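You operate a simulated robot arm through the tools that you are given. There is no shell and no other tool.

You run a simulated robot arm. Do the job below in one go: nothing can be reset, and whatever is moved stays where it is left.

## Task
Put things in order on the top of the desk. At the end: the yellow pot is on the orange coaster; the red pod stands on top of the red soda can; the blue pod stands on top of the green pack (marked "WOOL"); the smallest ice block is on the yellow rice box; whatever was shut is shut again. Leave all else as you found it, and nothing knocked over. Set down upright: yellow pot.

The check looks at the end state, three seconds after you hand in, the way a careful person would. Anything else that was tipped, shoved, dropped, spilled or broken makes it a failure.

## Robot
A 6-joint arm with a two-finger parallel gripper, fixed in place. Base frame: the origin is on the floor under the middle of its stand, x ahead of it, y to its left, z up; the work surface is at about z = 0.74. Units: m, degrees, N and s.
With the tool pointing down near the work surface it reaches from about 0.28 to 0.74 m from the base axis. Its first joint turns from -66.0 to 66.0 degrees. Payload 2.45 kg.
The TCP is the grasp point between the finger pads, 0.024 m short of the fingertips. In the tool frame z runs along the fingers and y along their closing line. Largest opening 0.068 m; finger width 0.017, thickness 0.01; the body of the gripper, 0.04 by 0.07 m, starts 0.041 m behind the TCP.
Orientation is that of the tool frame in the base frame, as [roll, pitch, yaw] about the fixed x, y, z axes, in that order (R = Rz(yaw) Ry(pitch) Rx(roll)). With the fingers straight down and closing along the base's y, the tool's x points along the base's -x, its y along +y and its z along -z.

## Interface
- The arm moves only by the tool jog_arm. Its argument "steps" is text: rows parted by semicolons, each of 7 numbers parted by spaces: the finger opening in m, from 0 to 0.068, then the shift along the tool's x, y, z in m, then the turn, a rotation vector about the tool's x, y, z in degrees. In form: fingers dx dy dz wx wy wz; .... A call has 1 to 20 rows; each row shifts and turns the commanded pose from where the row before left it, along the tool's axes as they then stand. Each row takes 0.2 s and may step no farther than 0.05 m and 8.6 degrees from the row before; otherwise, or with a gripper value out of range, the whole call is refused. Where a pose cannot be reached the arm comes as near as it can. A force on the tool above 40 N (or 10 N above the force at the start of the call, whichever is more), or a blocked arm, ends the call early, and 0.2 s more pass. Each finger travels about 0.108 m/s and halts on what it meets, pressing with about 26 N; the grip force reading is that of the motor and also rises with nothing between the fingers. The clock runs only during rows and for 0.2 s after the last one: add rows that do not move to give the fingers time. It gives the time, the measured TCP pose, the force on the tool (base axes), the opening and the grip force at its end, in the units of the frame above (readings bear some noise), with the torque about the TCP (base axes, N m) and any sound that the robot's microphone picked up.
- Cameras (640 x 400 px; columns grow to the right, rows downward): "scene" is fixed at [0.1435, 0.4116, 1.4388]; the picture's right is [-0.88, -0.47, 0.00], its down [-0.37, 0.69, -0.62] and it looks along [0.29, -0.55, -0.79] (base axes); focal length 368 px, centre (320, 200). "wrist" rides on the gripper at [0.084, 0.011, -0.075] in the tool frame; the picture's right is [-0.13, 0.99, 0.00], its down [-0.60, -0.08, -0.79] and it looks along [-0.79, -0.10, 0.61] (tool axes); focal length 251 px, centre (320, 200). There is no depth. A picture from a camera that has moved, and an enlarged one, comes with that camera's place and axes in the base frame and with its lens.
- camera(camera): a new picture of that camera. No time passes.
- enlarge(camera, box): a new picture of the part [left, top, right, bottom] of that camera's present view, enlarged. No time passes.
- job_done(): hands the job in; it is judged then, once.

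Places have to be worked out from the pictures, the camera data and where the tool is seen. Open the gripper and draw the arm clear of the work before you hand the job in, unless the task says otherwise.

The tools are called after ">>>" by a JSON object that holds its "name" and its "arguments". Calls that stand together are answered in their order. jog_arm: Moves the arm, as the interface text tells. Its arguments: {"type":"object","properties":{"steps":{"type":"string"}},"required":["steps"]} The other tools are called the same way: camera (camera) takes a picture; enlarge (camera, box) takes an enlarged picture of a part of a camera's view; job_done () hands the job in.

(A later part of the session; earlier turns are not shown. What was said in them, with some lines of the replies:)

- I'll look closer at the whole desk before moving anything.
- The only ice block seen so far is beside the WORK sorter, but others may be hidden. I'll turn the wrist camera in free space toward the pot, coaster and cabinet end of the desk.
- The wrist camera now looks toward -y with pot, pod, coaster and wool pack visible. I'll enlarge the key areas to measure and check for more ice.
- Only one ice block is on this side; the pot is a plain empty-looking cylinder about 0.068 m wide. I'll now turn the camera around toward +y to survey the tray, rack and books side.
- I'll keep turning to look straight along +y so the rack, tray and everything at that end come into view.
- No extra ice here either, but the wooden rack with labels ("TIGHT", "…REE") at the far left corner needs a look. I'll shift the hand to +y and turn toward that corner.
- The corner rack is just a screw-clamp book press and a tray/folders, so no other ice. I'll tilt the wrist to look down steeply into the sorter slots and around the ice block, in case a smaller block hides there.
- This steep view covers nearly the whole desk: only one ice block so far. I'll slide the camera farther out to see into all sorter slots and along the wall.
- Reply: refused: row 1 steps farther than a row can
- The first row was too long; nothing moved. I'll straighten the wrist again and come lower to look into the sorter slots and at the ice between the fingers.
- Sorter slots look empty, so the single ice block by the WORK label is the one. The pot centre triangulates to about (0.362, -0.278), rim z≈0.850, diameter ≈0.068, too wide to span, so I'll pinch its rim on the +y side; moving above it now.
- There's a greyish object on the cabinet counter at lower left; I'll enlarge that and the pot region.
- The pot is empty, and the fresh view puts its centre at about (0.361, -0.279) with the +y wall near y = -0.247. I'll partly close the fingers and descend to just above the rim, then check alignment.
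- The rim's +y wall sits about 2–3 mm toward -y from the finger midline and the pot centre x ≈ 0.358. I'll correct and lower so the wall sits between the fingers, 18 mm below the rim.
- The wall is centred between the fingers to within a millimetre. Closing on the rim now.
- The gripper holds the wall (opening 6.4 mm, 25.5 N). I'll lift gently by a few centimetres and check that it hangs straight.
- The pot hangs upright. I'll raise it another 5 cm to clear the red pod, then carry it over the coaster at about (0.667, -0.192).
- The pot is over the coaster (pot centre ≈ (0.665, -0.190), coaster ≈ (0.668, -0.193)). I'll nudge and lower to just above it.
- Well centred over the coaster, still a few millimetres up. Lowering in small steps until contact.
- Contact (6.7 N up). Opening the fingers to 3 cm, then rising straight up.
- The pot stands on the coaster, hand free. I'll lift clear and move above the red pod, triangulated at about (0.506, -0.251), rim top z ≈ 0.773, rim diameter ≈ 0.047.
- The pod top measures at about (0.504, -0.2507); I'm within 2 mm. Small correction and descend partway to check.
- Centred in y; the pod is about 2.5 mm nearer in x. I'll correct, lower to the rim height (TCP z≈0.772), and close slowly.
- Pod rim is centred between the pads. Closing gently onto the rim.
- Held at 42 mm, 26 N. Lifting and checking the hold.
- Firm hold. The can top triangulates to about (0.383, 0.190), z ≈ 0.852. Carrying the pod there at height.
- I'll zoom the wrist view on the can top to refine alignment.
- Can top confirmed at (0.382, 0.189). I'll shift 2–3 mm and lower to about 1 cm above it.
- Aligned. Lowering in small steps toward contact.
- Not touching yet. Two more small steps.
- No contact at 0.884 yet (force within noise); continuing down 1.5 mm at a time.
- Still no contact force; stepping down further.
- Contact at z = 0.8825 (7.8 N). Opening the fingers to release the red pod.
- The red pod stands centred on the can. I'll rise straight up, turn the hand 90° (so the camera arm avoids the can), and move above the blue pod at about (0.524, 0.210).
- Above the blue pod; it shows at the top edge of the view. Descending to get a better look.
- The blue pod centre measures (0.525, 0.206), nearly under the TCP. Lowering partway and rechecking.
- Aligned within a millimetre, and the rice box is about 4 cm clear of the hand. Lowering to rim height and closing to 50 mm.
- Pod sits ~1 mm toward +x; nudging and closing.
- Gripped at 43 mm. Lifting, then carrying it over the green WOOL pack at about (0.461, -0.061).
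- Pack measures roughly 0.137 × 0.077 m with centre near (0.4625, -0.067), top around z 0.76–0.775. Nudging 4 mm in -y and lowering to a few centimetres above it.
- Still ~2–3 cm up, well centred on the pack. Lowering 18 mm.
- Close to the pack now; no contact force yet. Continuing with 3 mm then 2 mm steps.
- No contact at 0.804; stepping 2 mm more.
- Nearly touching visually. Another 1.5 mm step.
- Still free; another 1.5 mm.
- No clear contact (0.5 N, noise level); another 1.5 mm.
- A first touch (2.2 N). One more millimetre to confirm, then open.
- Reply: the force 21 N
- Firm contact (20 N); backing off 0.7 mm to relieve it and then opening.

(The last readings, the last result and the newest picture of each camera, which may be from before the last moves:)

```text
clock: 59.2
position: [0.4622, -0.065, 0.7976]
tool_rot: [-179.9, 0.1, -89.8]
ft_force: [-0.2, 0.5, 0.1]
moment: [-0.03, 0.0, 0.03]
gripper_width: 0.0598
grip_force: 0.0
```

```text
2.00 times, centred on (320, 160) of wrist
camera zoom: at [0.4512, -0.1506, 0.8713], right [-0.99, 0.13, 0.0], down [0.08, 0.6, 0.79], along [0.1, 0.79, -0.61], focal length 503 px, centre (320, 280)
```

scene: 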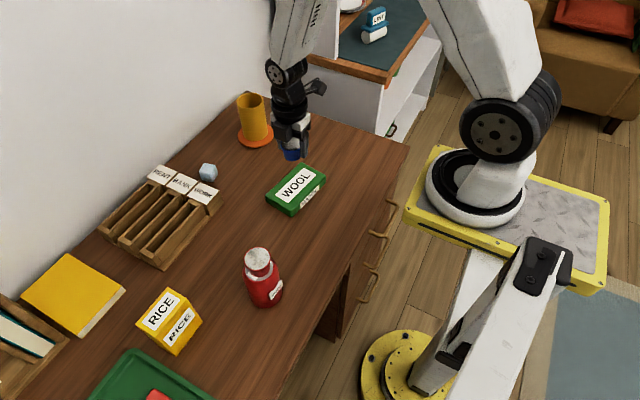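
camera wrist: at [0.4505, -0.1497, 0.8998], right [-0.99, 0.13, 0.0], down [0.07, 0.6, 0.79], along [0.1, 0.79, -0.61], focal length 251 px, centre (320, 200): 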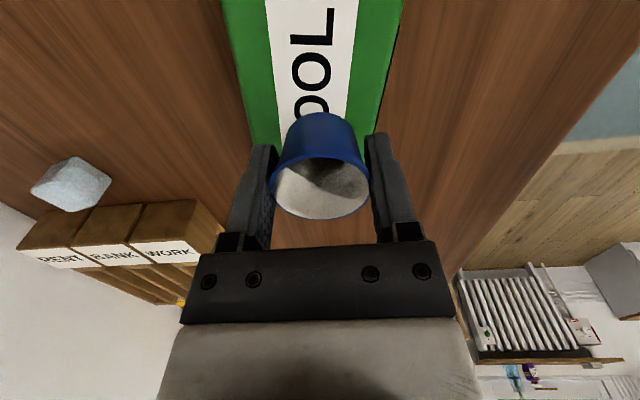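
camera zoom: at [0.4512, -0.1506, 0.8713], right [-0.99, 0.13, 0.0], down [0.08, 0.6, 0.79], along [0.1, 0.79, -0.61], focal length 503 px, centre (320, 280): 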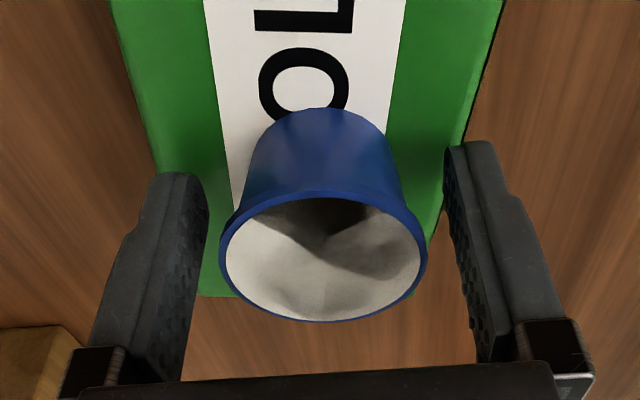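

The blue pod stands free in the middle of the WOOL pack. Rising straight up, turning back to look along +x, and heading toward the ice block near (0.686, -0.008).

>>> {"name": "jog_arm", "arguments": {"steps": "0.06 0 0 -0.02 0 0 0;0.06 0 0 -0.04 0 0 0;0.06 0 0 -0.045 0 0 0;0.06 0 0 -0.045 0 0 0;0.06 0 0 0 0 0 8.2;0.06 0 0 0 0 0 8.2;0.06 0 0 0 0 0 8.2;0.06 0 0 0 0 0 8.2;0.06 0 0 0 0 0 8.2;0.06 0 0 0 0 0 8.2;0.06 0 0 0 0 0 8.2;0.06 0 0 0 0 0 8.2;0.06 0 0 0 0 0 8.2;0.06 0 0 0 0 0 8.2;0.06 0 0 0 0 0 8.2;0.06 -0.033 0.018 0 0 0 0;0.06 -0.033 0.018 0 0 0 0;0.06 -0.033 0.018 0 0 0 0;0.06 0 0 0 0 0 0"}}

>>> {"name": "camera", "arguments": {"camera": "wrist"}}

>>> {"name": "camera", "arguments": {"camera": "scene"}}

>>> {"name": "enlarge", "arguments": {"camera": "wrist", "box": [240, 40, 460, 200]}}

>>> {"name": "enlarge", "arguments": {"camera": "scene", "box": [140, 140, 260, 240]}}

```text
clock: 63.2
position: [0.5602, -0.0115, 0.9482]
tool_rot: [179.9, 0.1, -180.0]
ft_force: [0.1, 0.4, 0.1]
moment: [0.01, 0.01, 0.01]
gripper_width: 0.0599
grip_force: 0.0
```

```text
taken
camera wrist: at [0.4761, -0.0012, 1.0216], right [0.13, 0.99, 0.0], down [0.6, -0.08, 0.79], along [0.79, -0.1, -0.61], focal length 251 px, centre (320, 200)
```

wrist: 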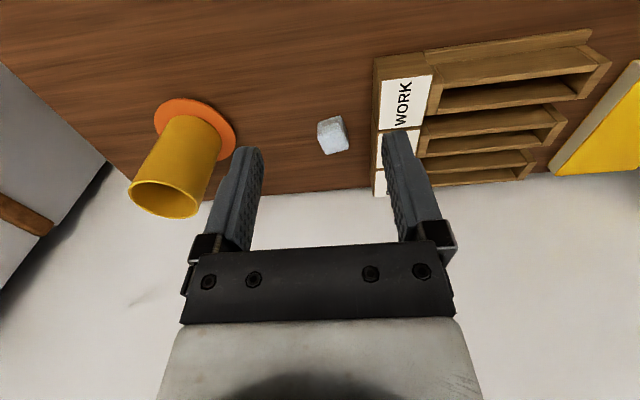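

```text
taken
```

scene: 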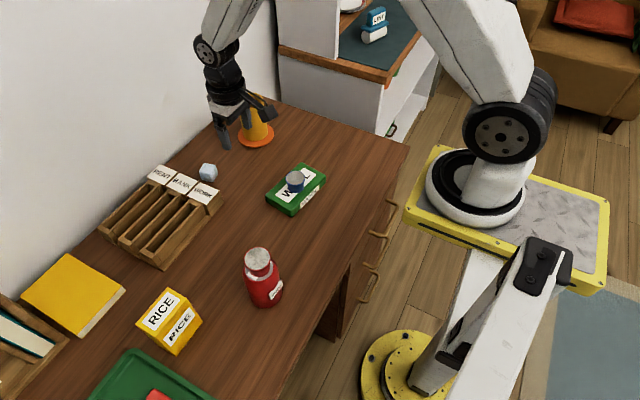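

```text
2.50 times, centred on (350, 120) of wrist
camera zoom: at [0.4761, -0.0012, 1.0216], right [0.13, 0.99, 0.0], down [0.6, -0.08, 0.79], along [0.79, -0.1, -0.61], focal length 629 px, centre (245, 400)
```

zoom: 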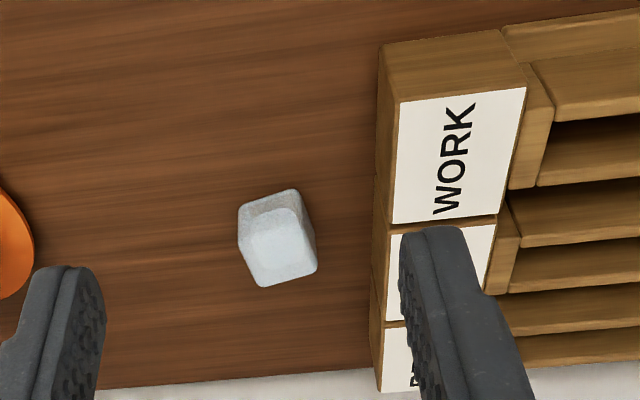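

```text
4.00 times, centred on (200, 190) of scene
camera zoom: at [0.1435, 0.4117, 1.4388], right [-0.88, -0.47, 0.0], down [-0.37, 0.69, -0.62], along [0.29, -0.55, -0.79], focal length 1472 px, centre (800, 240)
```

zoom: 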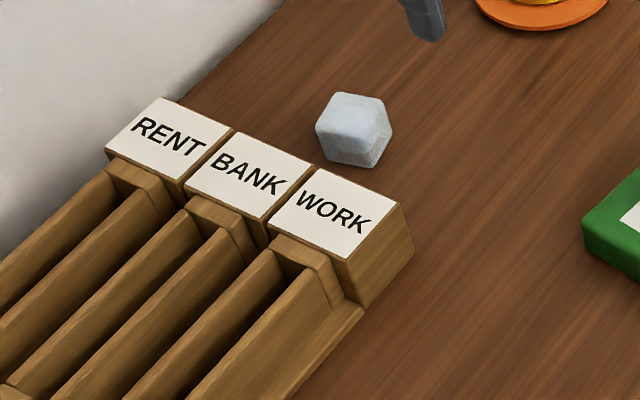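

The ice block is a ~31 mm cube near (0.681, -0.009), turned by roughly 15°. I'll zoom in to fix its orientation and the gap to the sorter.

>>> {"name": "enlarge", "arguments": {"camera": "scene", "box": [190, 150, 240, 190]}}

>>> {"name": "enlarge", "arguments": {"camera": "wrist", "box": [300, 90, 400, 170]}}

```text
10.00 times, centred on (215, 170) of scene
camera zoom: at [0.1435, 0.4117, 1.4388], right [-0.88, -0.47, 0.0], down [-0.37, 0.69, -0.62], along [0.29, -0.55, -0.79], focal length 3680 px, centre (1370, 500)
```

zoom: 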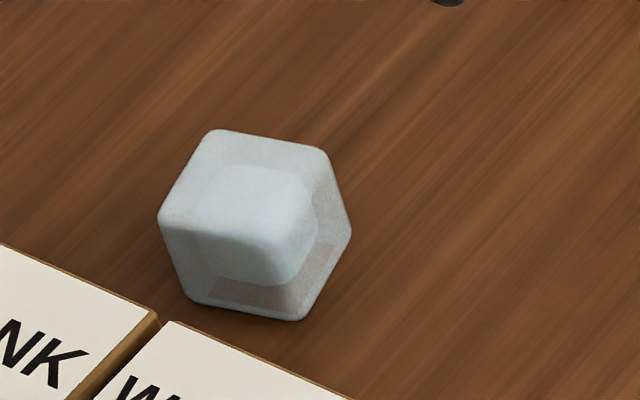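

```text
5.00 times, centred on (350, 130) of wrist
camera zoom: at [0.4761, -0.0012, 1.0216], right [0.13, 0.99, 0.0], down [0.6, -0.08, 0.79], along [0.79, -0.1, -0.61], focal length 1257 px, centre (170, 550)
```

zoom: 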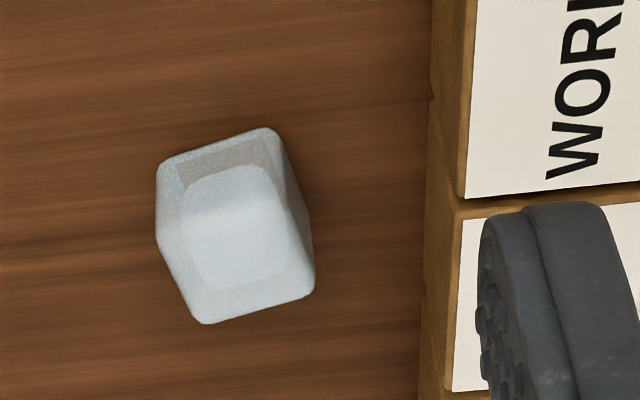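

The ice cube is ~31 mm, centre ≈ (0.683, -0.011), rotated ≈ +16°; the sorter's end face is at y ≈ 0.040, so a near-y pinch fits. The rice box top is ≈ x 0.464–0.507, y 0.291–0.363, z ≈ 0.844. Moving above the ice and aligning the yaw.

>>> {"name": "jog_arm", "arguments": {"steps": "0.05 -0.041 0 0 0 0 0;0.05 -0.041 0 0 0 0 0;0.05 -0.041 0 0 0 0 0;0.05 0 0 0 0 0 -7.8;0.05 0 0 0 0 0 -7.8;0.05 0 0 0.04 0 0 0;0.05 0 0 0.04 0 0 0;0.05 0 0 0 0 0 0"}}

>>> {"name": "camera", "arguments": {"camera": "wrist"}}

>>> {"name": "enlarge", "arguments": {"camera": "wrist", "box": [180, 0, 460, 220]}}

>>> {"name": "enlarge", "arguments": {"camera": "scene", "box": [150, 90, 270, 210]}}

```text
clock: 65.0
position: [0.6829, -0.0108, 0.8682]
tool_rot: [-180.0, 0.1, -164.4]
ft_force: [0.1, 0.6, 0.1]
moment: [-0.02, -0.03, -0.02]
gripper_width: 0.05
grip_force: 0.0
```

```text
taken
camera wrist: at [0.5985, -0.0235, 0.9421], right [-0.14, 0.99, 0.0], down [0.6, 0.09, 0.79], along [0.79, 0.11, -0.61], focal length 251 px, centre (320, 200)
```

wrist: 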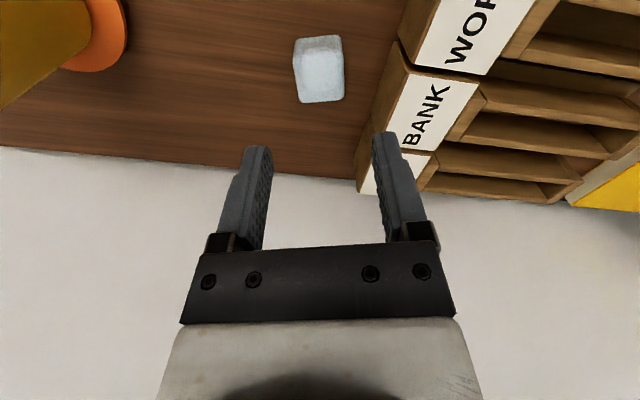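

```text
1.82 times, centred on (320, 110) of wrist
camera zoom: at [0.5985, -0.0235, 0.9421], right [-0.14, 0.99, 0.0], down [0.6, 0.09, 0.79], along [0.79, 0.11, -0.61], focal length 457 px, centre (320, 364)
```

zoom: 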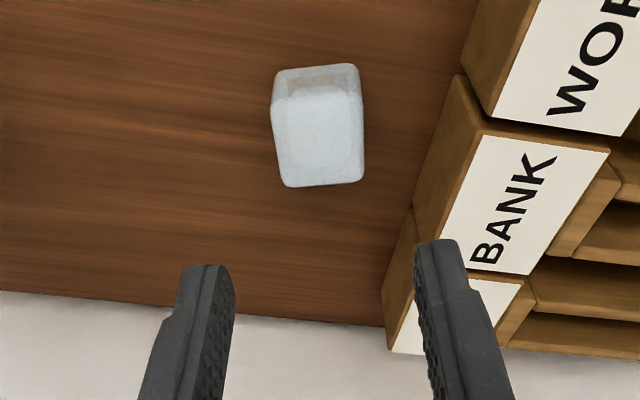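

```text
3.33 times, centred on (210, 150) of scene
camera zoom: at [0.1435, 0.4116, 1.4388], right [-0.88, -0.47, 0.0], down [-0.37, 0.69, -0.62], along [0.29, -0.55, -0.79], focal length 1227 px, centre (687, 367)
```

zoom: 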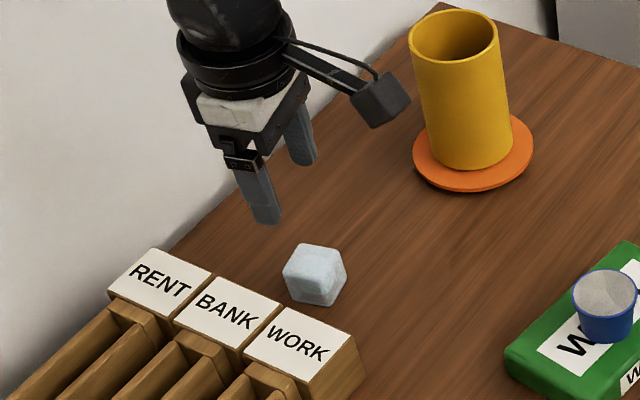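

Ice centre computes to (0.685, -0.0105), 2.5 mm ahead of the TCP along the tool, and the yaw matches. Correcting and lowering to just above the cube.

>>> {"name": "jog_arm", "arguments": {"steps": "0.05 -0.0025 0 0.025 0 0 0;0.05 0 0 0.025 0 0 0;0.05 0 0 0 0 0 0"}}

>>> {"name": "enlarge", "arguments": {"camera": "wrist", "box": [180, 40, 460, 240]}}

>>> {"name": "enlarge", "arguments": {"camera": "scene", "box": [160, 110, 260, 200]}}

```text
clock: 65.8
position: [0.6866, -0.0087, 0.8199]
tool_rot: [180.0, 0.1, -164.4]
ft_force: [0.5, -1.0, 0.7]
moment: [0.02, 0.0, 0.0]
gripper_width: 0.0501
grip_force: 0.0
```

```text
2.00 times, centred on (320, 140) of wrist
camera zoom: at [0.6024, -0.023, 0.8933], right [-0.14, 0.99, 0.0], down [0.6, 0.09, 0.79], along [0.79, 0.11, -0.61], focal length 503 px, centre (320, 320)
```

zoom: 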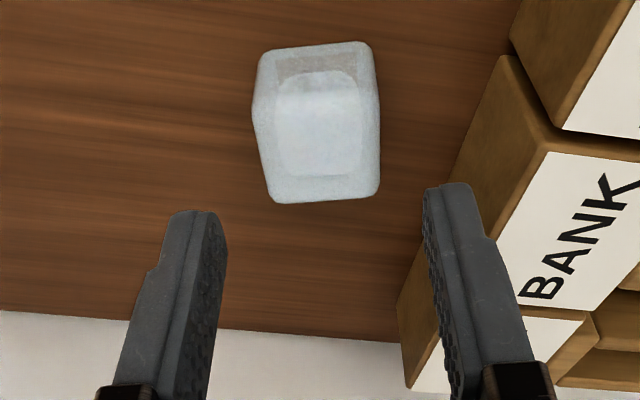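

```text
4.44 times, centred on (210, 155) of scene
camera zoom: at [0.1435, 0.4116, 1.4388], right [-0.88, -0.47, 0.0], down [-0.37, 0.69, -0.62], along [0.29, -0.55, -0.79], focal length 1636 px, centre (809, 400)
```

zoom: 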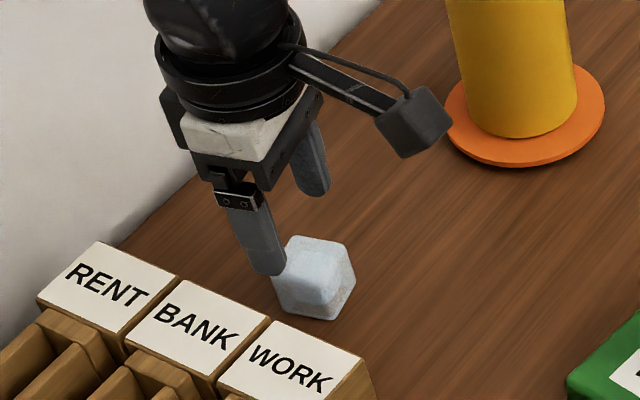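

Alignment is within 2 mm. Lowering to TCP z ≈ 0.772 and checking before closing.

>>> {"name": "jog_arm", "arguments": {"steps": "0.05 0.0015 0 0.024 0 0 0;0.05 0 0 0.023 0 0 0;0.05 0 0 0 0 0 0"}}

>>> {"name": "enlarge", "arguments": {"camera": "wrist", "box": [180, 80, 460, 260]}}

>>> {"name": "enlarge", "arguments": {"camera": "scene", "box": [160, 110, 260, 200]}}

```text
clock: 66.6
position: [0.6855, -0.0104, 0.7712]
tool_rot: [179.9, 0.1, -164.4]
ft_force: [0.4, -1.3, 0.3]
moment: [0.01, 0.02, 0.04]
gripper_width: 0.0503
grip_force: 0.1
```

```text
2.22 times, centred on (320, 170) of wrist
camera zoom: at [0.6014, -0.024, 0.845], right [-0.14, 0.99, 0.0], down [0.6, 0.09, 0.79], along [0.79, 0.11, -0.61], focal length 559 px, centre (320, 267)
```

zoom: 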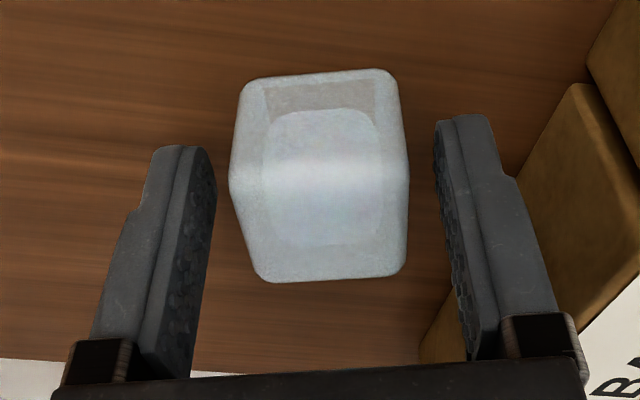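

```text
4.44 times, centred on (210, 155) of scene
camera zoom: at [0.1435, 0.4116, 1.4388], right [-0.88, -0.47, 0.0], down [-0.37, 0.69, -0.62], along [0.29, -0.55, -0.79], focal length 1636 px, centre (809, 400)
```

zoom: 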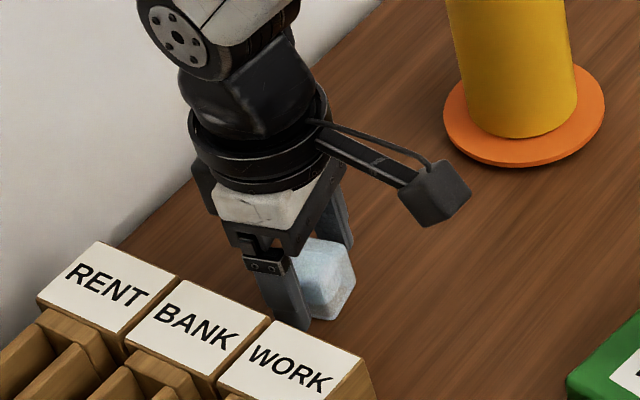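

The cube is centred and square to the pads. Closing slowly.

>>> {"name": "jog_arm", "arguments": {"steps": "0.044 0 0 0 0 0 0;0.04 0 0 0 0 0 0;0.036 0 0 0 0 0 0;0.033 0 0 0 0 0 0;0.029 0 0 0 0 0 0;0.025 0 0 0 0 0 0;0.025 0 0 0 0 0 0"}}

>>> {"name": "enlarge", "arguments": {"camera": "wrist", "box": [180, 80, 460, 260]}}

```text
clock: 68.2
position: [0.684, -0.0109, 0.7715]
tool_rot: [-180.0, 0.1, -164.4]
ft_force: [-0.3, 0.6, 0.0]
moment: [0.03, 0.0, -0.01]
gripper_width: 0.0337
grip_force: 25.8
```

```text
2.22 times, centred on (320, 170) of wrist
camera zoom: at [0.6013, -0.024, 0.8451], right [-0.14, 0.99, 0.0], down [0.6, 0.09, 0.79], along [0.79, 0.11, -0.61], focal length 559 px, centre (320, 267)
```

zoom: 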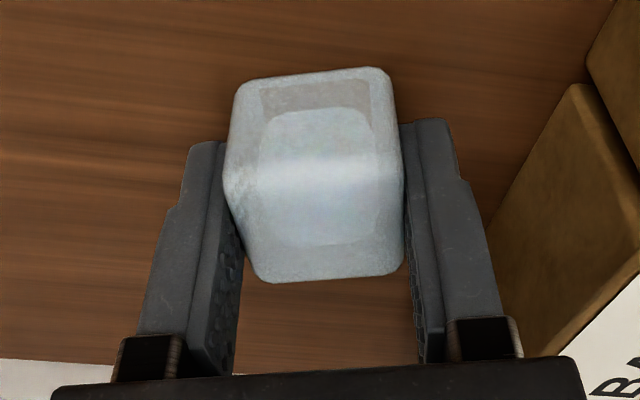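

Gripped at 33.7 mm, 26 N. Lifting a few centimetres to check it doesn't slip.

>>> {"name": "jog_arm", "arguments": {"steps": "0.025 0 0 -0.01 0 0 0;0.025 0 0 -0.02 0 0 0;0.025 0 0 -0.03 0 0 0;0.025 0 0 0 0 0 0"}}

>>> {"name": "enlarge", "arguments": {"camera": "wrist", "box": [180, 80, 460, 260]}}

>>> {"name": "enlarge", "arguments": {"camera": "scene", "box": [160, 90, 260, 200]}}

```text
clock: 69.2
position: [0.684, -0.0109, 0.832]
tool_rot: [-179.9, 0.1, -164.3]
ft_force: [-0.4, -0.2, -0.3]
moment: [-0.02, 0.02, 0.02]
gripper_width: 0.0341
grip_force: 26.1
```

```text
2.22 times, centred on (320, 170) of wrist
camera zoom: at [0.6004, -0.0238, 0.9054], right [-0.14, 0.99, 0.0], down [0.6, 0.09, 0.79], along [0.79, 0.11, -0.61], focal length 559 px, centre (320, 267)
```

zoom: 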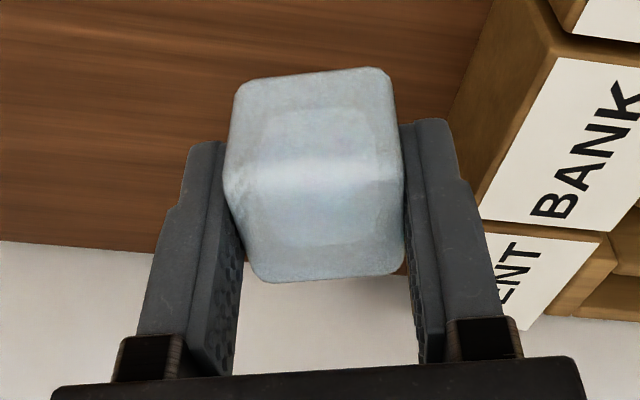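

```text
3.64 times, centred on (210, 145) of scene
camera zoom: at [0.1435, 0.4116, 1.4388], right [-0.88, -0.47, 0.0], down [-0.37, 0.69, -0.62], along [0.29, -0.55, -0.79], focal length 1338 px, centre (720, 400)
```

zoom: 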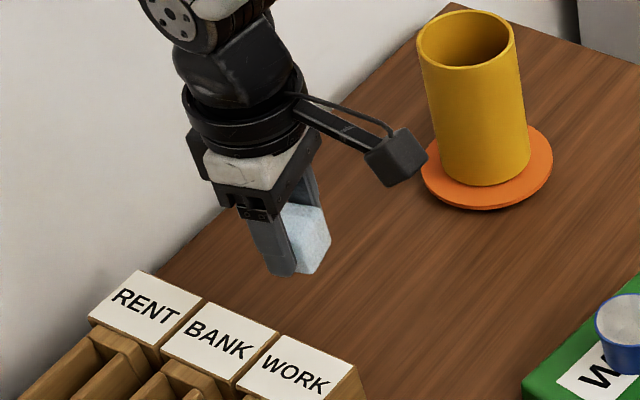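

Secure. Raising to z≈1.0, turning back to square (yaw 180), and carrying the ice above the rice box at (0.4855, 0.327).

>>> {"name": "jog_arm", "arguments": {"steps": "0.025 0 0 -0.04 0 0 0;0.025 0 0 -0.045 0 0 0;0.025 0 0 -0.045 0 0 0;0.025 0 0 0 0 0 7.8;0.025 0 0 0 0 0 7.8;0.025 0.0221 0.0376 0 0 0 0;0.025 0.0221 0.0376 0 0 0 0;0.025 0.0221 0.0376 0 0 0 0;0.025 0.0221 0.0376 0 0 0 0;0.025 0.0221 0.0376 0 0 0 0;0.025 0.0221 0.0376 0 0 0 0;0.025 0.0221 0.0376 0 0 0 0;0.025 0.0221 0.0376 0 0 0 0;0.025 0.0221 0.0376 0 0 0 0;0.025 0 0 0 0 0 0"}}

>>> {"name": "camera", "arguments": {"camera": "wrist"}}

>>> {"name": "camera", "arguments": {"camera": "scene"}}

>>> {"name": "enlarge", "arguments": {"camera": "wrist", "box": [220, 0, 420, 140]}}

>>> {"name": "enlarge", "arguments": {"camera": "scene", "box": [100, 230, 240, 370]}}

```text
clock: 72.4
position: [0.4831, 0.3262, 0.9609]
tool_rot: [-180.0, 0.1, -179.9]
ft_force: [-0.2, -0.3, -0.6]
moment: [0.03, -0.01, 0.0]
gripper_width: 0.0338
grip_force: 25.9
```

```text
taken
camera wrist: at [0.3993, 0.3366, 1.035], right [0.13, 0.99, 0.0], down [0.6, -0.08, 0.79], along [0.79, -0.1, -0.61], focal length 251 px, centre (320, 200)
```

wrist: 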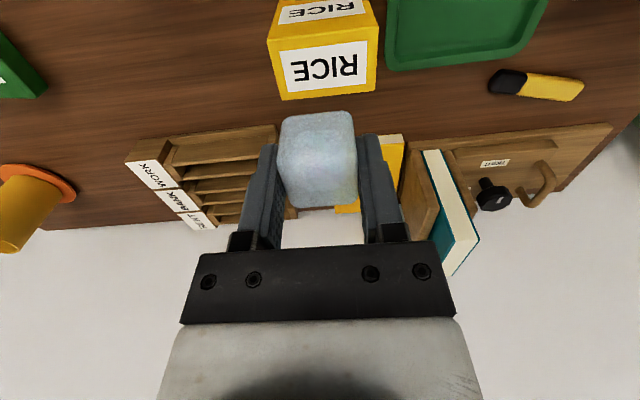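

```text
taken
```

scene: 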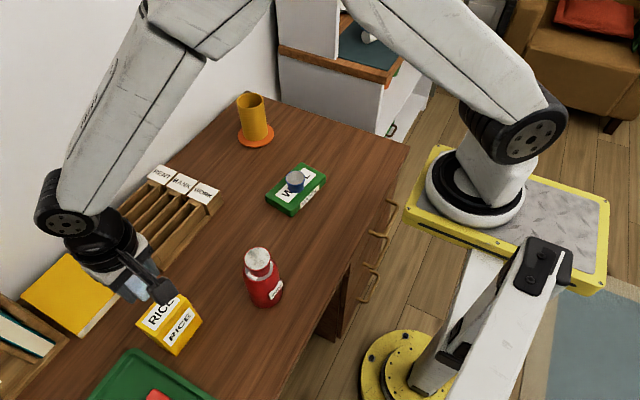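

```text
2.86 times, centred on (320, 70) of wrist
camera zoom: at [0.3993, 0.3366, 1.035], right [0.13, 0.99, 0.0], down [0.6, -0.08, 0.79], along [0.79, -0.1, -0.61], focal length 718 px, centre (320, 571)
```

zoom: 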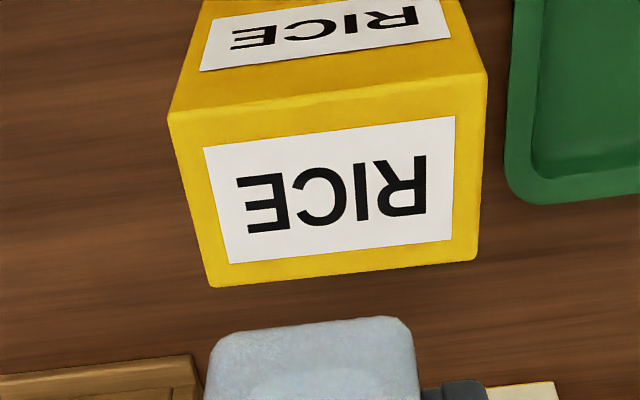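

```text
2.86 times, centred on (170, 300) of scene
camera zoom: at [0.1435, 0.4117, 1.4388], right [-0.88, -0.47, 0.0], down [-0.37, 0.69, -0.62], along [0.29, -0.55, -0.79], focal length 1052 px, centre (749, -86)
```

zoom: 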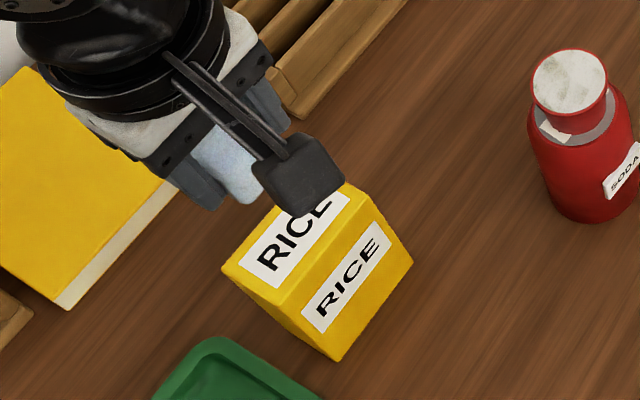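

Box top refined: centre (0.4867, 0.329), z ≈ 0.844. Shifting 3 mm each way and lowering to ~1 cm above it.

>>> {"name": "jog_arm", "arguments": {"steps": "0.025 -0.003 0.0033 0.02 0 0 0;0.025 0 0 0.025 0 0 0;0.025 0 0 0.025 0 0 0;0.025 0 0 0 0 0 0"}}

>>> {"name": "camera", "arguments": {"camera": "wrist"}}

>>> {"name": "enlarge", "arguments": {"camera": "wrist", "box": [220, 20, 420, 220]}}

>>> {"name": "enlarge", "arguments": {"camera": "scene", "box": [110, 240, 230, 370]}}

```text
clock: 73.4
position: [0.4877, 0.3324, 0.8904]
tool_rot: [180.0, 0.2, 179.9]
ft_force: [0.5, 0.3, -0.1]
moment: [-0.03, -0.02, 0.02]
gripper_width: 0.0335
grip_force: 26.3
```

```text
taken
camera wrist: at [0.4035, 0.3424, 0.9639], right [0.13, 0.99, 0.0], down [0.6, -0.08, 0.79], along [0.79, -0.1, -0.61], focal length 251 px, centre (320, 200)
```

wrist: 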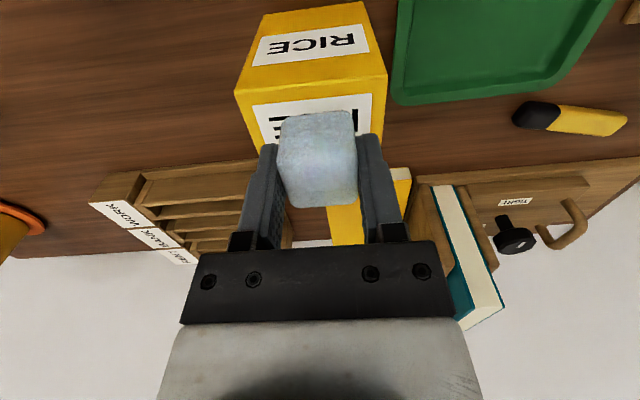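

```text
2.00 times, centred on (320, 120) of wrist
camera zoom: at [0.4035, 0.3424, 0.9639], right [0.13, 0.99, 0.0], down [0.6, -0.08, 0.79], along [0.79, -0.1, -0.61], focal length 503 px, centre (320, 360)
```

zoom: 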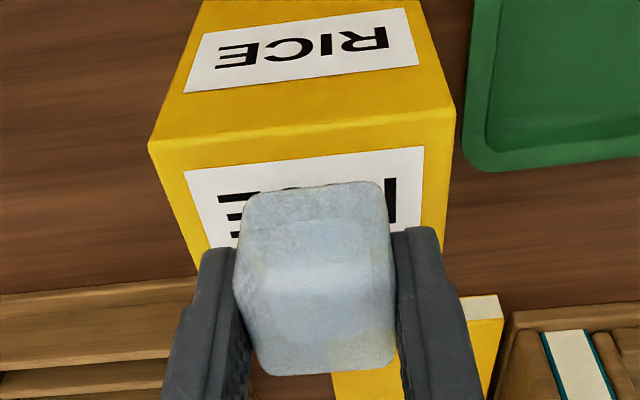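

```text
3.08 times, centred on (170, 305) of scene
camera zoom: at [0.1435, 0.4117, 1.4388], right [-0.88, -0.47, 0.0], down [-0.37, 0.69, -0.62], along [0.29, -0.55, -0.79], focal length 1132 px, centre (782, -123)
```

zoom: 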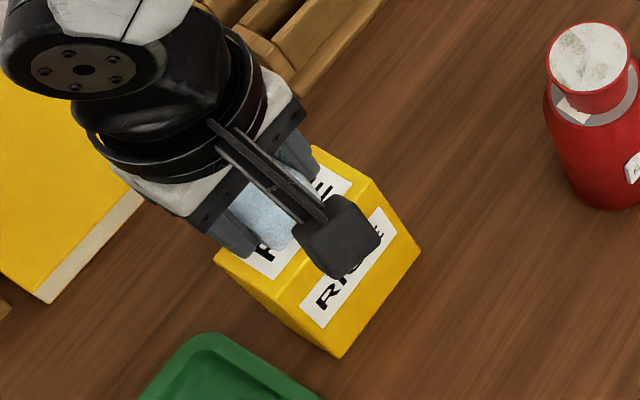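

Box centre reconfirmed at (0.487, 0.329); I'm 2–3 mm too far in +y. Correcting and lowering 1 cm.

>>> {"name": "jog_arm", "arguments": {"steps": "0.025 0 -0.0025 0.004 0 0 0;0.025 0 0 0.004 0 0 0;0.025 0 0 0.002 0 0 0;0.025 0 0 0 0 0 0"}}

>>> {"name": "enlarge", "arguments": {"camera": "scene", "box": [130, 260, 210, 350]}}

>>> {"name": "enlarge", "arguments": {"camera": "wrist", "box": [220, 60, 420, 220]}}

```text
clock: 74.4
position: [0.4886, 0.3284, 0.8808]
tool_rot: [179.9, 0.3, -180.0]
ft_force: [0.0, -0.5, 3.5]
moment: [-0.03, 0.03, -0.01]
gripper_width: 0.0337
grip_force: 25.8
```

```text
4.44 times, centred on (170, 305) of scene
camera zoom: at [0.1434, 0.4116, 1.4388], right [-0.88, -0.47, 0.0], down [-0.37, 0.69, -0.62], along [0.29, -0.55, -0.79], focal length 1636 px, centre (987, -267)
```

zoom: 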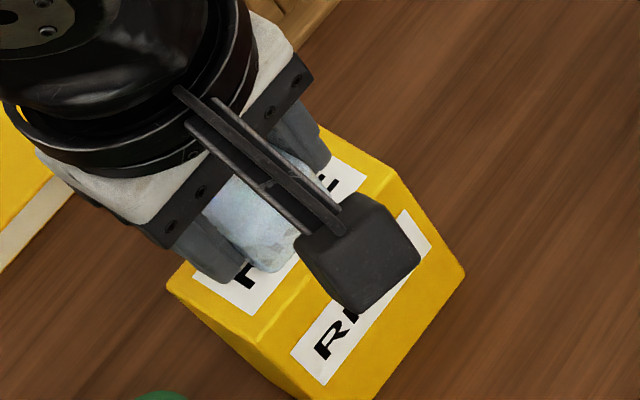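

```text
2.50 times, centred on (320, 140) of wrist
camera zoom: at [0.4047, 0.3392, 0.955], right [0.13, 0.99, 0.0], down [0.6, -0.08, 0.79], along [0.79, -0.1, -0.61], focal length 629 px, centre (320, 350)
```

zoom: 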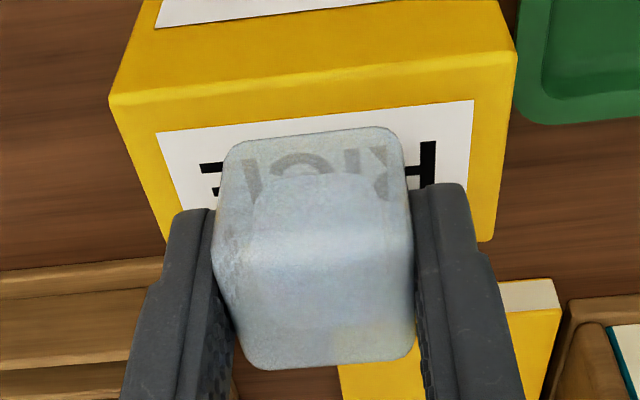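

A first touch may have begun (3.5 N up at z = 0.881). One more small step to confirm.

>>> {"name": "jog_arm", "arguments": {"steps": "0.025 0 0 0.0007 0 0 0;0.025 0 0 0 0 0 0"}}

```text
clock: 75.0
position: [0.4887, 0.3289, 0.8802]
tool_rot: [179.9, 0.0, 180.0]
ft_force: [0.4, 0.4, 4.4]
moment: [-0.02, -0.02, 0.0]
gripper_width: 0.0336
grip_force: 25.4
```

Contact confirmed. Opening gently to release the ice on the rice box.

>>> {"name": "jog_arm", "arguments": {"steps": "0.034 0 0 0 0 0 0;0.037 0 0 0 0 0 0;0.042 0 0 0 0 0 0;0.05 0 0 0 0 0 0;0.05 0 0 0 0 0 0"}}

>>> {"name": "enlarge", "arguments": {"camera": "scene", "box": [130, 260, 210, 350]}}

>>> {"name": "enlarge", "arguments": {"camera": "wrist", "box": [180, 40, 460, 240]}}

```text
clock: 76.2
position: [0.4872, 0.3288, 0.8801]
tool_rot: [-180.0, 0.0, 180.0]
ft_force: [0.5, 0.4, 0.2]
moment: [-0.01, 0.02, -0.01]
gripper_width: 0.05
grip_force: 0.1
```

```text
4.44 times, centred on (170, 305) of scene
camera zoom: at [0.1435, 0.4116, 1.4388], right [-0.88, -0.47, 0.0], down [-0.37, 0.69, -0.62], along [0.29, -0.55, -0.79], focal length 1636 px, centre (987, -267)
```

zoom: 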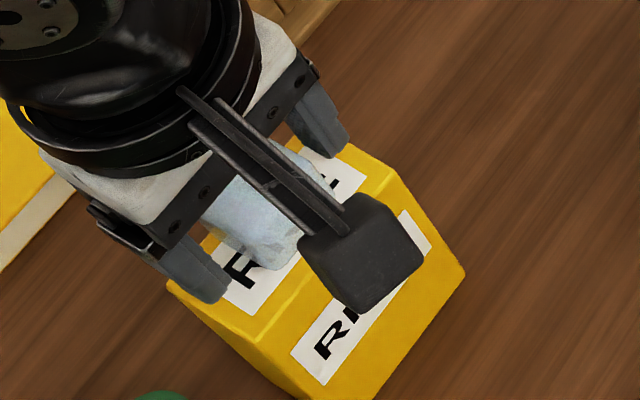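

```text
2.00 times, centred on (320, 140) of wrist
camera zoom: at [0.4042, 0.3387, 0.9542], right [0.13, 0.99, 0.0], down [0.6, -0.08, 0.79], along [0.79, -0.1, -0.61], focal length 503 px, centre (320, 320)
```

zoom: 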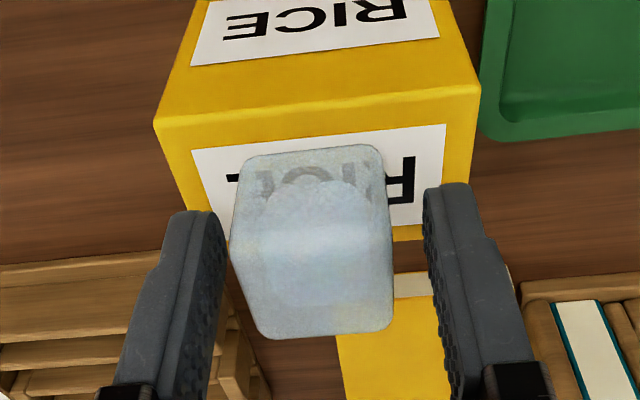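

The ice rests free on the box. Rising straight up and backing away to inspect.

>>> {"name": "jog_arm", "arguments": {"steps": "0.05 0 0 -0.015 0 0 0;0.05 0 0 -0.03 0 0 0;0.05 0 0 -0.045 0 0 0;0.05 0 0 -0.045 0 0 0;0.05 0 0 -0.04 0 0 0;0.06 0.02 -0.04 0 0 0 0;0.06 0.02 -0.04 0 0 0 0;0.06 0.02 -0.04 0 0 0 0;0.06 0.01 -0.04 0 0 0 0;0.06 0 -0.04 0 0 0 0;0.06 0 0 0 0 0 0"}}

>>> {"name": "camera", "arguments": {"camera": "scene"}}

>>> {"name": "camera", "arguments": {"camera": "wrist"}}

>>> {"name": "enlarge", "arguments": {"camera": "scene", "box": [120, 220, 300, 370]}}

>>> {"name": "enlarge", "arguments": {"camera": "scene", "box": [200, 80, 360, 230]}}

```text
clock: 78.6
position: [0.4197, 0.1285, 1.0561]
tool_rot: [180.0, 0.1, -179.9]
ft_force: [0.2, 0.1, 0.0]
moment: [0.01, -0.01, 0.0]
gripper_width: 0.0599
grip_force: 0.1
```

```text
taken
```

scene: 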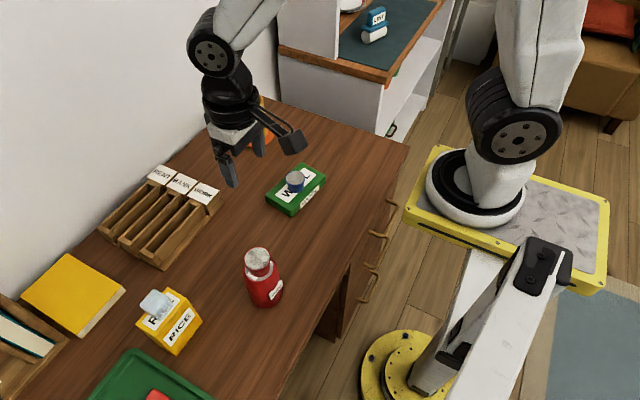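

```text
taken
camera wrist: at [0.3359, 0.1387, 1.1298], right [0.13, 0.99, 0.0], down [0.6, -0.08, 0.79], along [0.79, -0.1, -0.61], focal length 251 px, centre (320, 200)
```

wrist: 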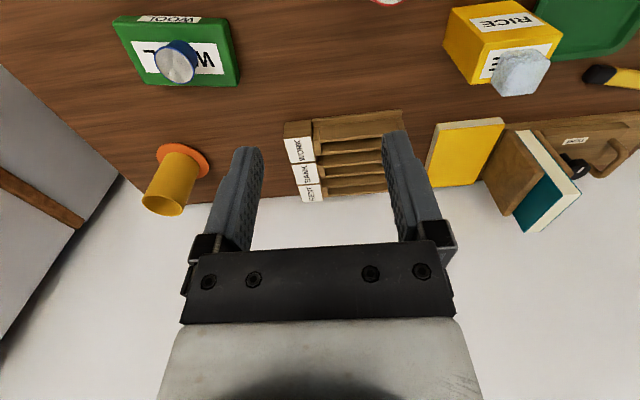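

```text
2.67 times, centred on (210, 295) of scene
camera zoom: at [0.1435, 0.4116, 1.4388], right [-0.88, -0.47, 0.0], down [-0.37, 0.69, -0.62], along [0.29, -0.55, -0.79], focal length 981 px, centre (613, -53)
```

zoom: 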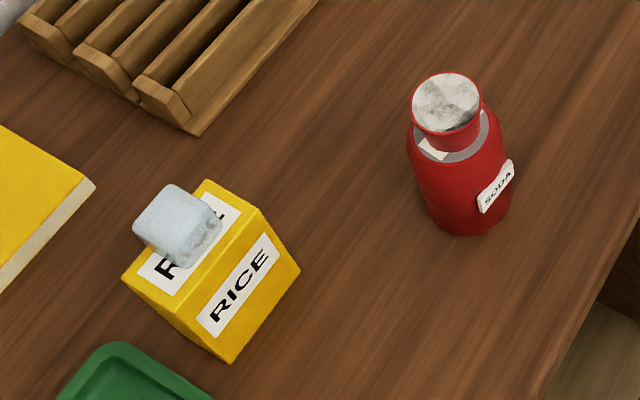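

```text
2.67 times, centred on (280, 155) of scene
camera zoom: at [0.1435, 0.4116, 1.4388], right [-0.88, -0.47, 0.0], down [-0.37, 0.69, -0.62], along [0.29, -0.55, -0.79], focal length 981 px, centre (427, 320)
```

zoom: 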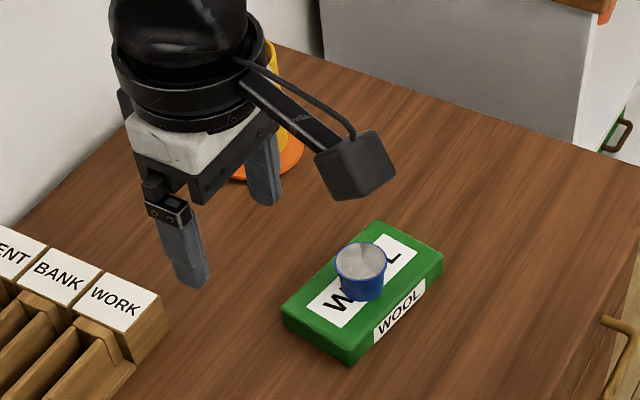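

All items appear placed: the ice sits at ≈ (0.489, 0.326) within the box top. I'll raise the arm further and shift it so the scene camera can see the pot and everything else for a final check.

>>> {"name": "jog_arm", "arguments": {"steps": "0.06 0.02 -0.02 -0.03 0 0 0;0.06 0.02 -0.02 -0.03 0 0 0;0.06 0.02 -0.03 -0.03 0 0 0;0.06 0.02 -0.03 -0.02 0 0 0;0.06 0 -0.03 0 0 0 0;0.06 0 -0.03 0 0 0 0;0.06 0 0 0 0 0 0"}}

>>> {"name": "camera", "arguments": {"camera": "scene"}}

>>> {"name": "camera", "arguments": {"camera": "wrist"}}

>>> {"name": "enlarge", "arguments": {"camera": "scene", "box": [200, 70, 360, 220]}}

>>> {"name": "enlarge", "arguments": {"camera": "scene", "box": [0, 220, 200, 400]}}

```text
clock: 80.2
position: [0.3556, -0.0296, 1.1596]
tool_rot: [-179.9, -0.1, -179.9]
ft_force: [-0.2, 1.1, -0.1]
moment: [-0.01, 0.01, 0.0]
gripper_width: 0.06
grip_force: 0.2
out of reach, approached as far as the arm can: row 4
```

```text
taken
```

scene: 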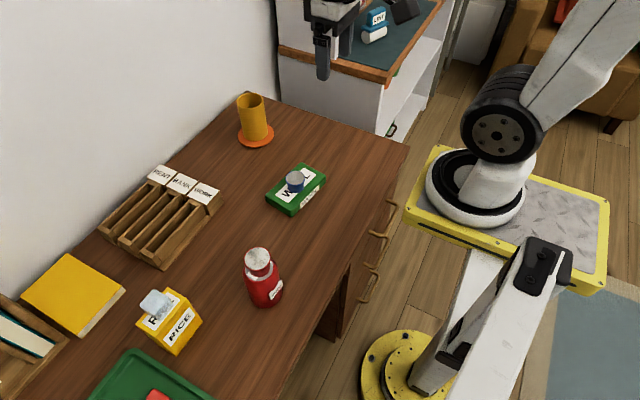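

```text
taken
camera wrist: at [0.2722, -0.0205, 1.2327], right [0.13, 0.99, 0.0], down [0.6, -0.08, 0.79], along [0.79, -0.1, -0.61], focal length 251 px, centre (320, 200)
```

wrist: 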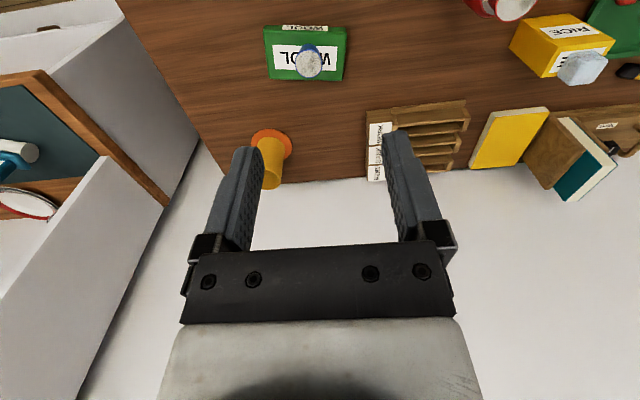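

```text
2.67 times, centred on (280, 145) of scene
camera zoom: at [0.1435, 0.4116, 1.4388], right [-0.88, -0.47, 0.0], down [-0.37, 0.69, -0.62], along [0.29, -0.55, -0.79], focal length 981 px, centre (427, 347)
```

zoom: 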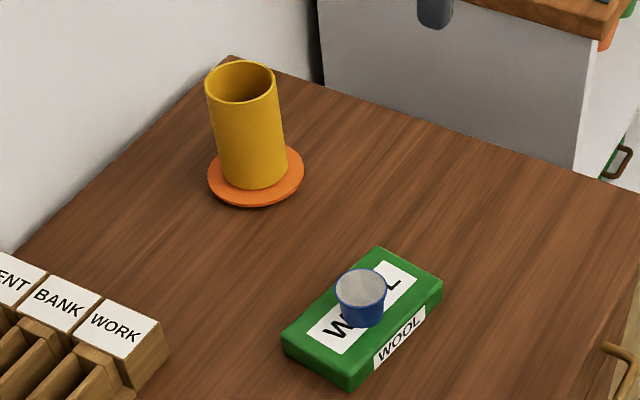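

```text
2.22 times, centred on (100, 310) of scene
camera zoom: at [0.1435, 0.4116, 1.4388], right [-0.88, -0.47, 0.0], down [-0.37, 0.69, -0.62], along [0.29, -0.55, -0.79], focal length 818 px, centre (809, -44)
```

zoom: 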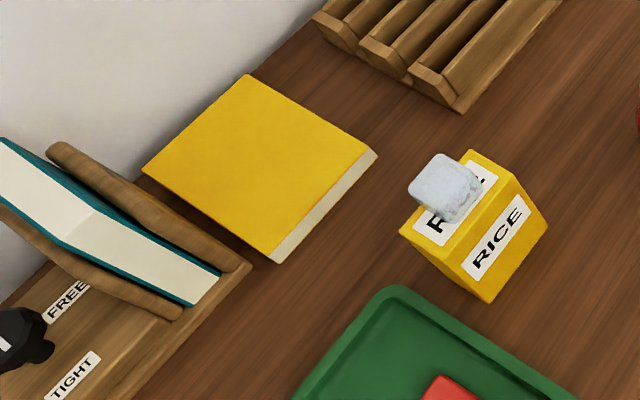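

Everything looks right. Before handing in, since the task says "smallest" ice block, I'll take one more free-space look down into the sorter slots and behind things to rule out a hidden smaller block.

>>> {"name": "jog_arm", "arguments": {"steps": "0.06 -0.033 0.0187 0.0125 0 0 0;0.06 -0.033 0.0187 0.0125 0 0 0;0.06 -0.033 0.0187 0.0125 0 0 0;0.06 -0.033 0.0187 0.0125 0 0 0;0.06 -0.033 0.0187 0.0125 0 0 0;0.06 -0.033 0.0187 0.0125 0 0 0;0.06 -0.033 0.0187 0.0125 0 0 0;0.06 -0.033 0.0187 0.0125 0 0 0;0.06 0 0 0 0 0 -8.2;0.06 0 0 0 0 0 -8.2;0.06 0 0 0 0 0 -8.2;0.06 0 0 0 0 0 -8.2;0.06 0 0 0 0 0 -8.2;0.06 0 0 0 0 0 -8.2;0.06 0 0 0 0 0 -8.2;0.06 0 0 0 0 0 -8.2;0.06 0 0 0 0 0 -8.2;0.06 0 0 0 0 0 -8.2;0.06 0 0 0 0 0 -8.2;0.06 0 0 0 0 0 0"}}

>>> {"name": "camera", "arguments": {"camera": "wrist"}}

>>> {"name": "enlarge", "arguments": {"camera": "wrist", "box": [160, 0, 420, 180]}}

>>> {"name": "camera", "arguments": {"camera": "scene"}}

```text
clock: 84.4
position: [0.6189, 0.1201, 1.0585]
tool_rot: [180.0, 0.0, -89.8]
ft_force: [0.1, -0.1, -0.9]
moment: [0.0, -0.01, 0.0]
gripper_width: 0.0601
grip_force: 0.1
```

```text
taken
camera wrist: at [0.6089, 0.0347, 1.1322], right [-0.99, 0.12, 0.0], down [0.07, 0.6, 0.79], along [0.1, 0.79, -0.61], focal length 251 px, centre (320, 200)
```

wrist: 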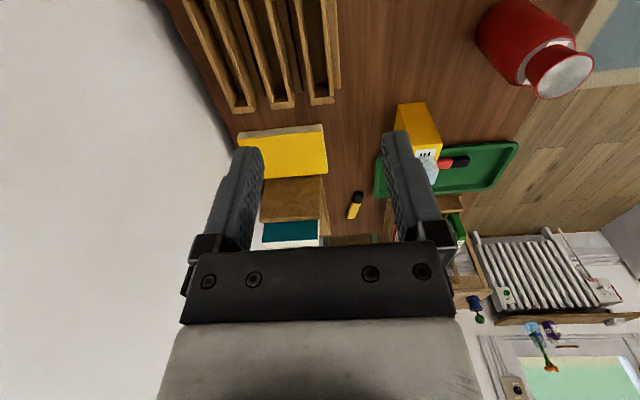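

```text
2.22 times, centred on (290, 90) of wrist
camera zoom: at [0.6089, 0.0347, 1.1322], right [-0.99, 0.12, 0.0], down [0.07, 0.6, 0.79], along [0.1, 0.79, -0.61], focal length 559 px, centre (387, 444)
```

zoom: 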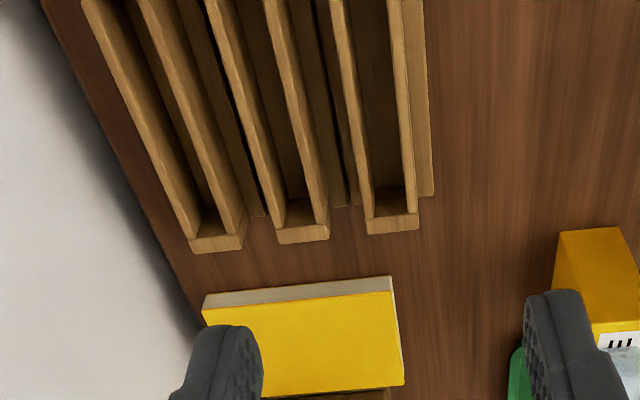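

```text
taken
```

scene: 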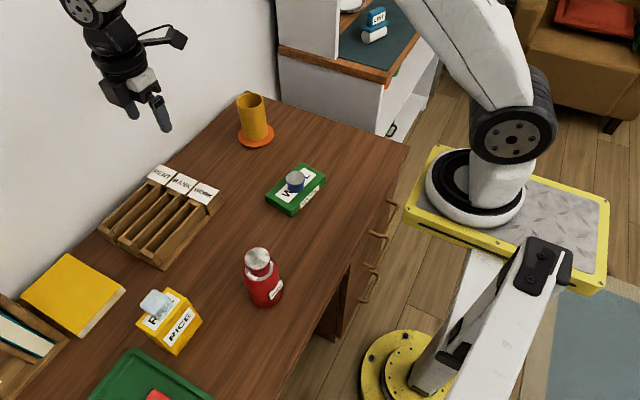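

Slots are empty as far as visible; I'll back the camera 9 cm toward -y to see their label ends too.

>>> {"name": "jog_arm", "arguments": {"steps": "0.06 0.045 0 0 0 0 0;0.06 0.045 0 0 0 0 0;0.06 0 0 0 0 0 0"}}

>>> {"name": "enlarge", "arguments": {"camera": "wrist", "box": [160, 0, 420, 180]}}

```text
clock: 85.2
position: [0.6187, 0.0296, 1.059]
tool_rot: [-180.0, 0.0, -89.7]
ft_force: [-0.4, 0.2, 0.1]
moment: [0.02, 0.01, 0.0]
gripper_width: 0.0601
grip_force: 0.1
```

```text
2.22 times, centred on (290, 90) of wrist
camera zoom: at [0.6076, -0.0554, 1.1317], right [-0.99, 0.13, 0.0], down [0.07, 0.6, 0.79], along [0.1, 0.79, -0.61], focal length 559 px, centre (387, 444)
```

zoom: 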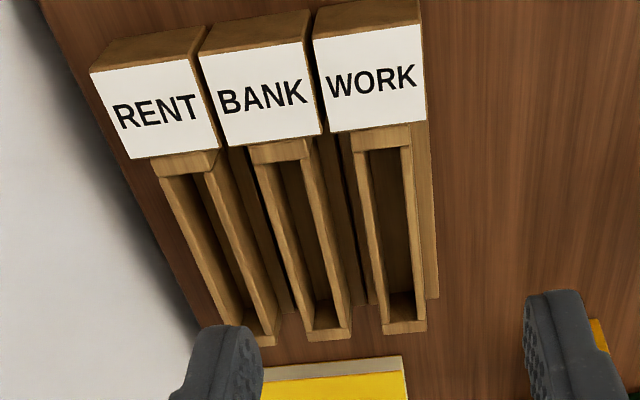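

No hidden ice anywhere. I'll open the gripper and retreat to a clear high position near the start pose, then take a last look.

>>> {"name": "jog_arm", "arguments": {"steps": "0.068 -0.0175 0.04 0 0 0 0;0.068 -0.0175 0.04 0 0 0 0;0.068 -0.0175 0.04 0 0 0 0;0.068 -0.0175 0.04 0 0 0 0;0.068 -0.0175 0.04 -0.02 0 0 0;0.068 0 0 0 0 0 0"}}

>>> {"name": "camera", "arguments": {"camera": "scene"}}

>>> {"name": "camera", "arguments": {"camera": "wrist"}}

```text
clock: 86.6
position: [0.4177, 0.1159, 1.0776]
tool_rot: [-179.9, 0.0, -89.8]
ft_force: [0.1, -0.2, -0.1]
moment: [0.01, 0.03, -0.02]
gripper_width: 0.068
grip_force: 0.1
```

```text
taken
```

scene: 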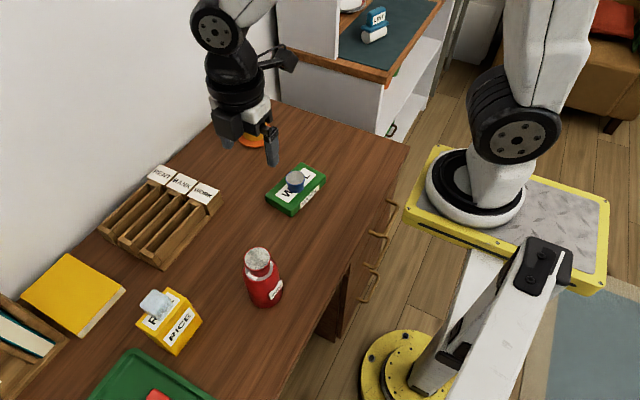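

```text
taken
camera wrist: at [0.407, 0.0317, 1.1505], right [-0.99, 0.13, 0.0], down [0.08, 0.6, 0.79], along [0.1, 0.79, -0.61], focal length 251 px, centre (320, 200)
```

wrist: 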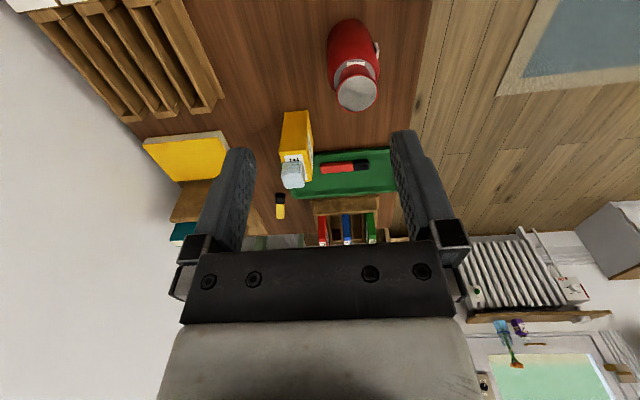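

The pot is upright on the coaster, the red pod is on the can, the blue pod is on the WOOL pack and the ice is on the rice box. Nothing was opened and nothing else has moved. The gripper is open and the arm is clear, so I'm handing in.

>>> {"name": "job_done", "arguments": {}}

```text
The job is handed in.
```

I put all four things in place and handed the job in; I don't have the check's result.

- **Yellow pot:** it stands upright, centred on the orange coaster.
- **Red pod:** it stands on top of the red soda can.
- **Blue pod:** it stands near the middle of the green "WOOL" pack.
- **Ice block:** it sits on the yellow rice box, fully within the top.

I found only one ice block. Because you asked for the smallest, I also looked into the letter sorter slots, the pot, and around the rest of the desk, and saw no other. I did not open the desk drawers, so a smaller block inside one of them would have been missed.

Nothing was opened, and nothing was knocked over in the final pictures. At hand-in the gripper was open and the arm was raised clear of the desk.
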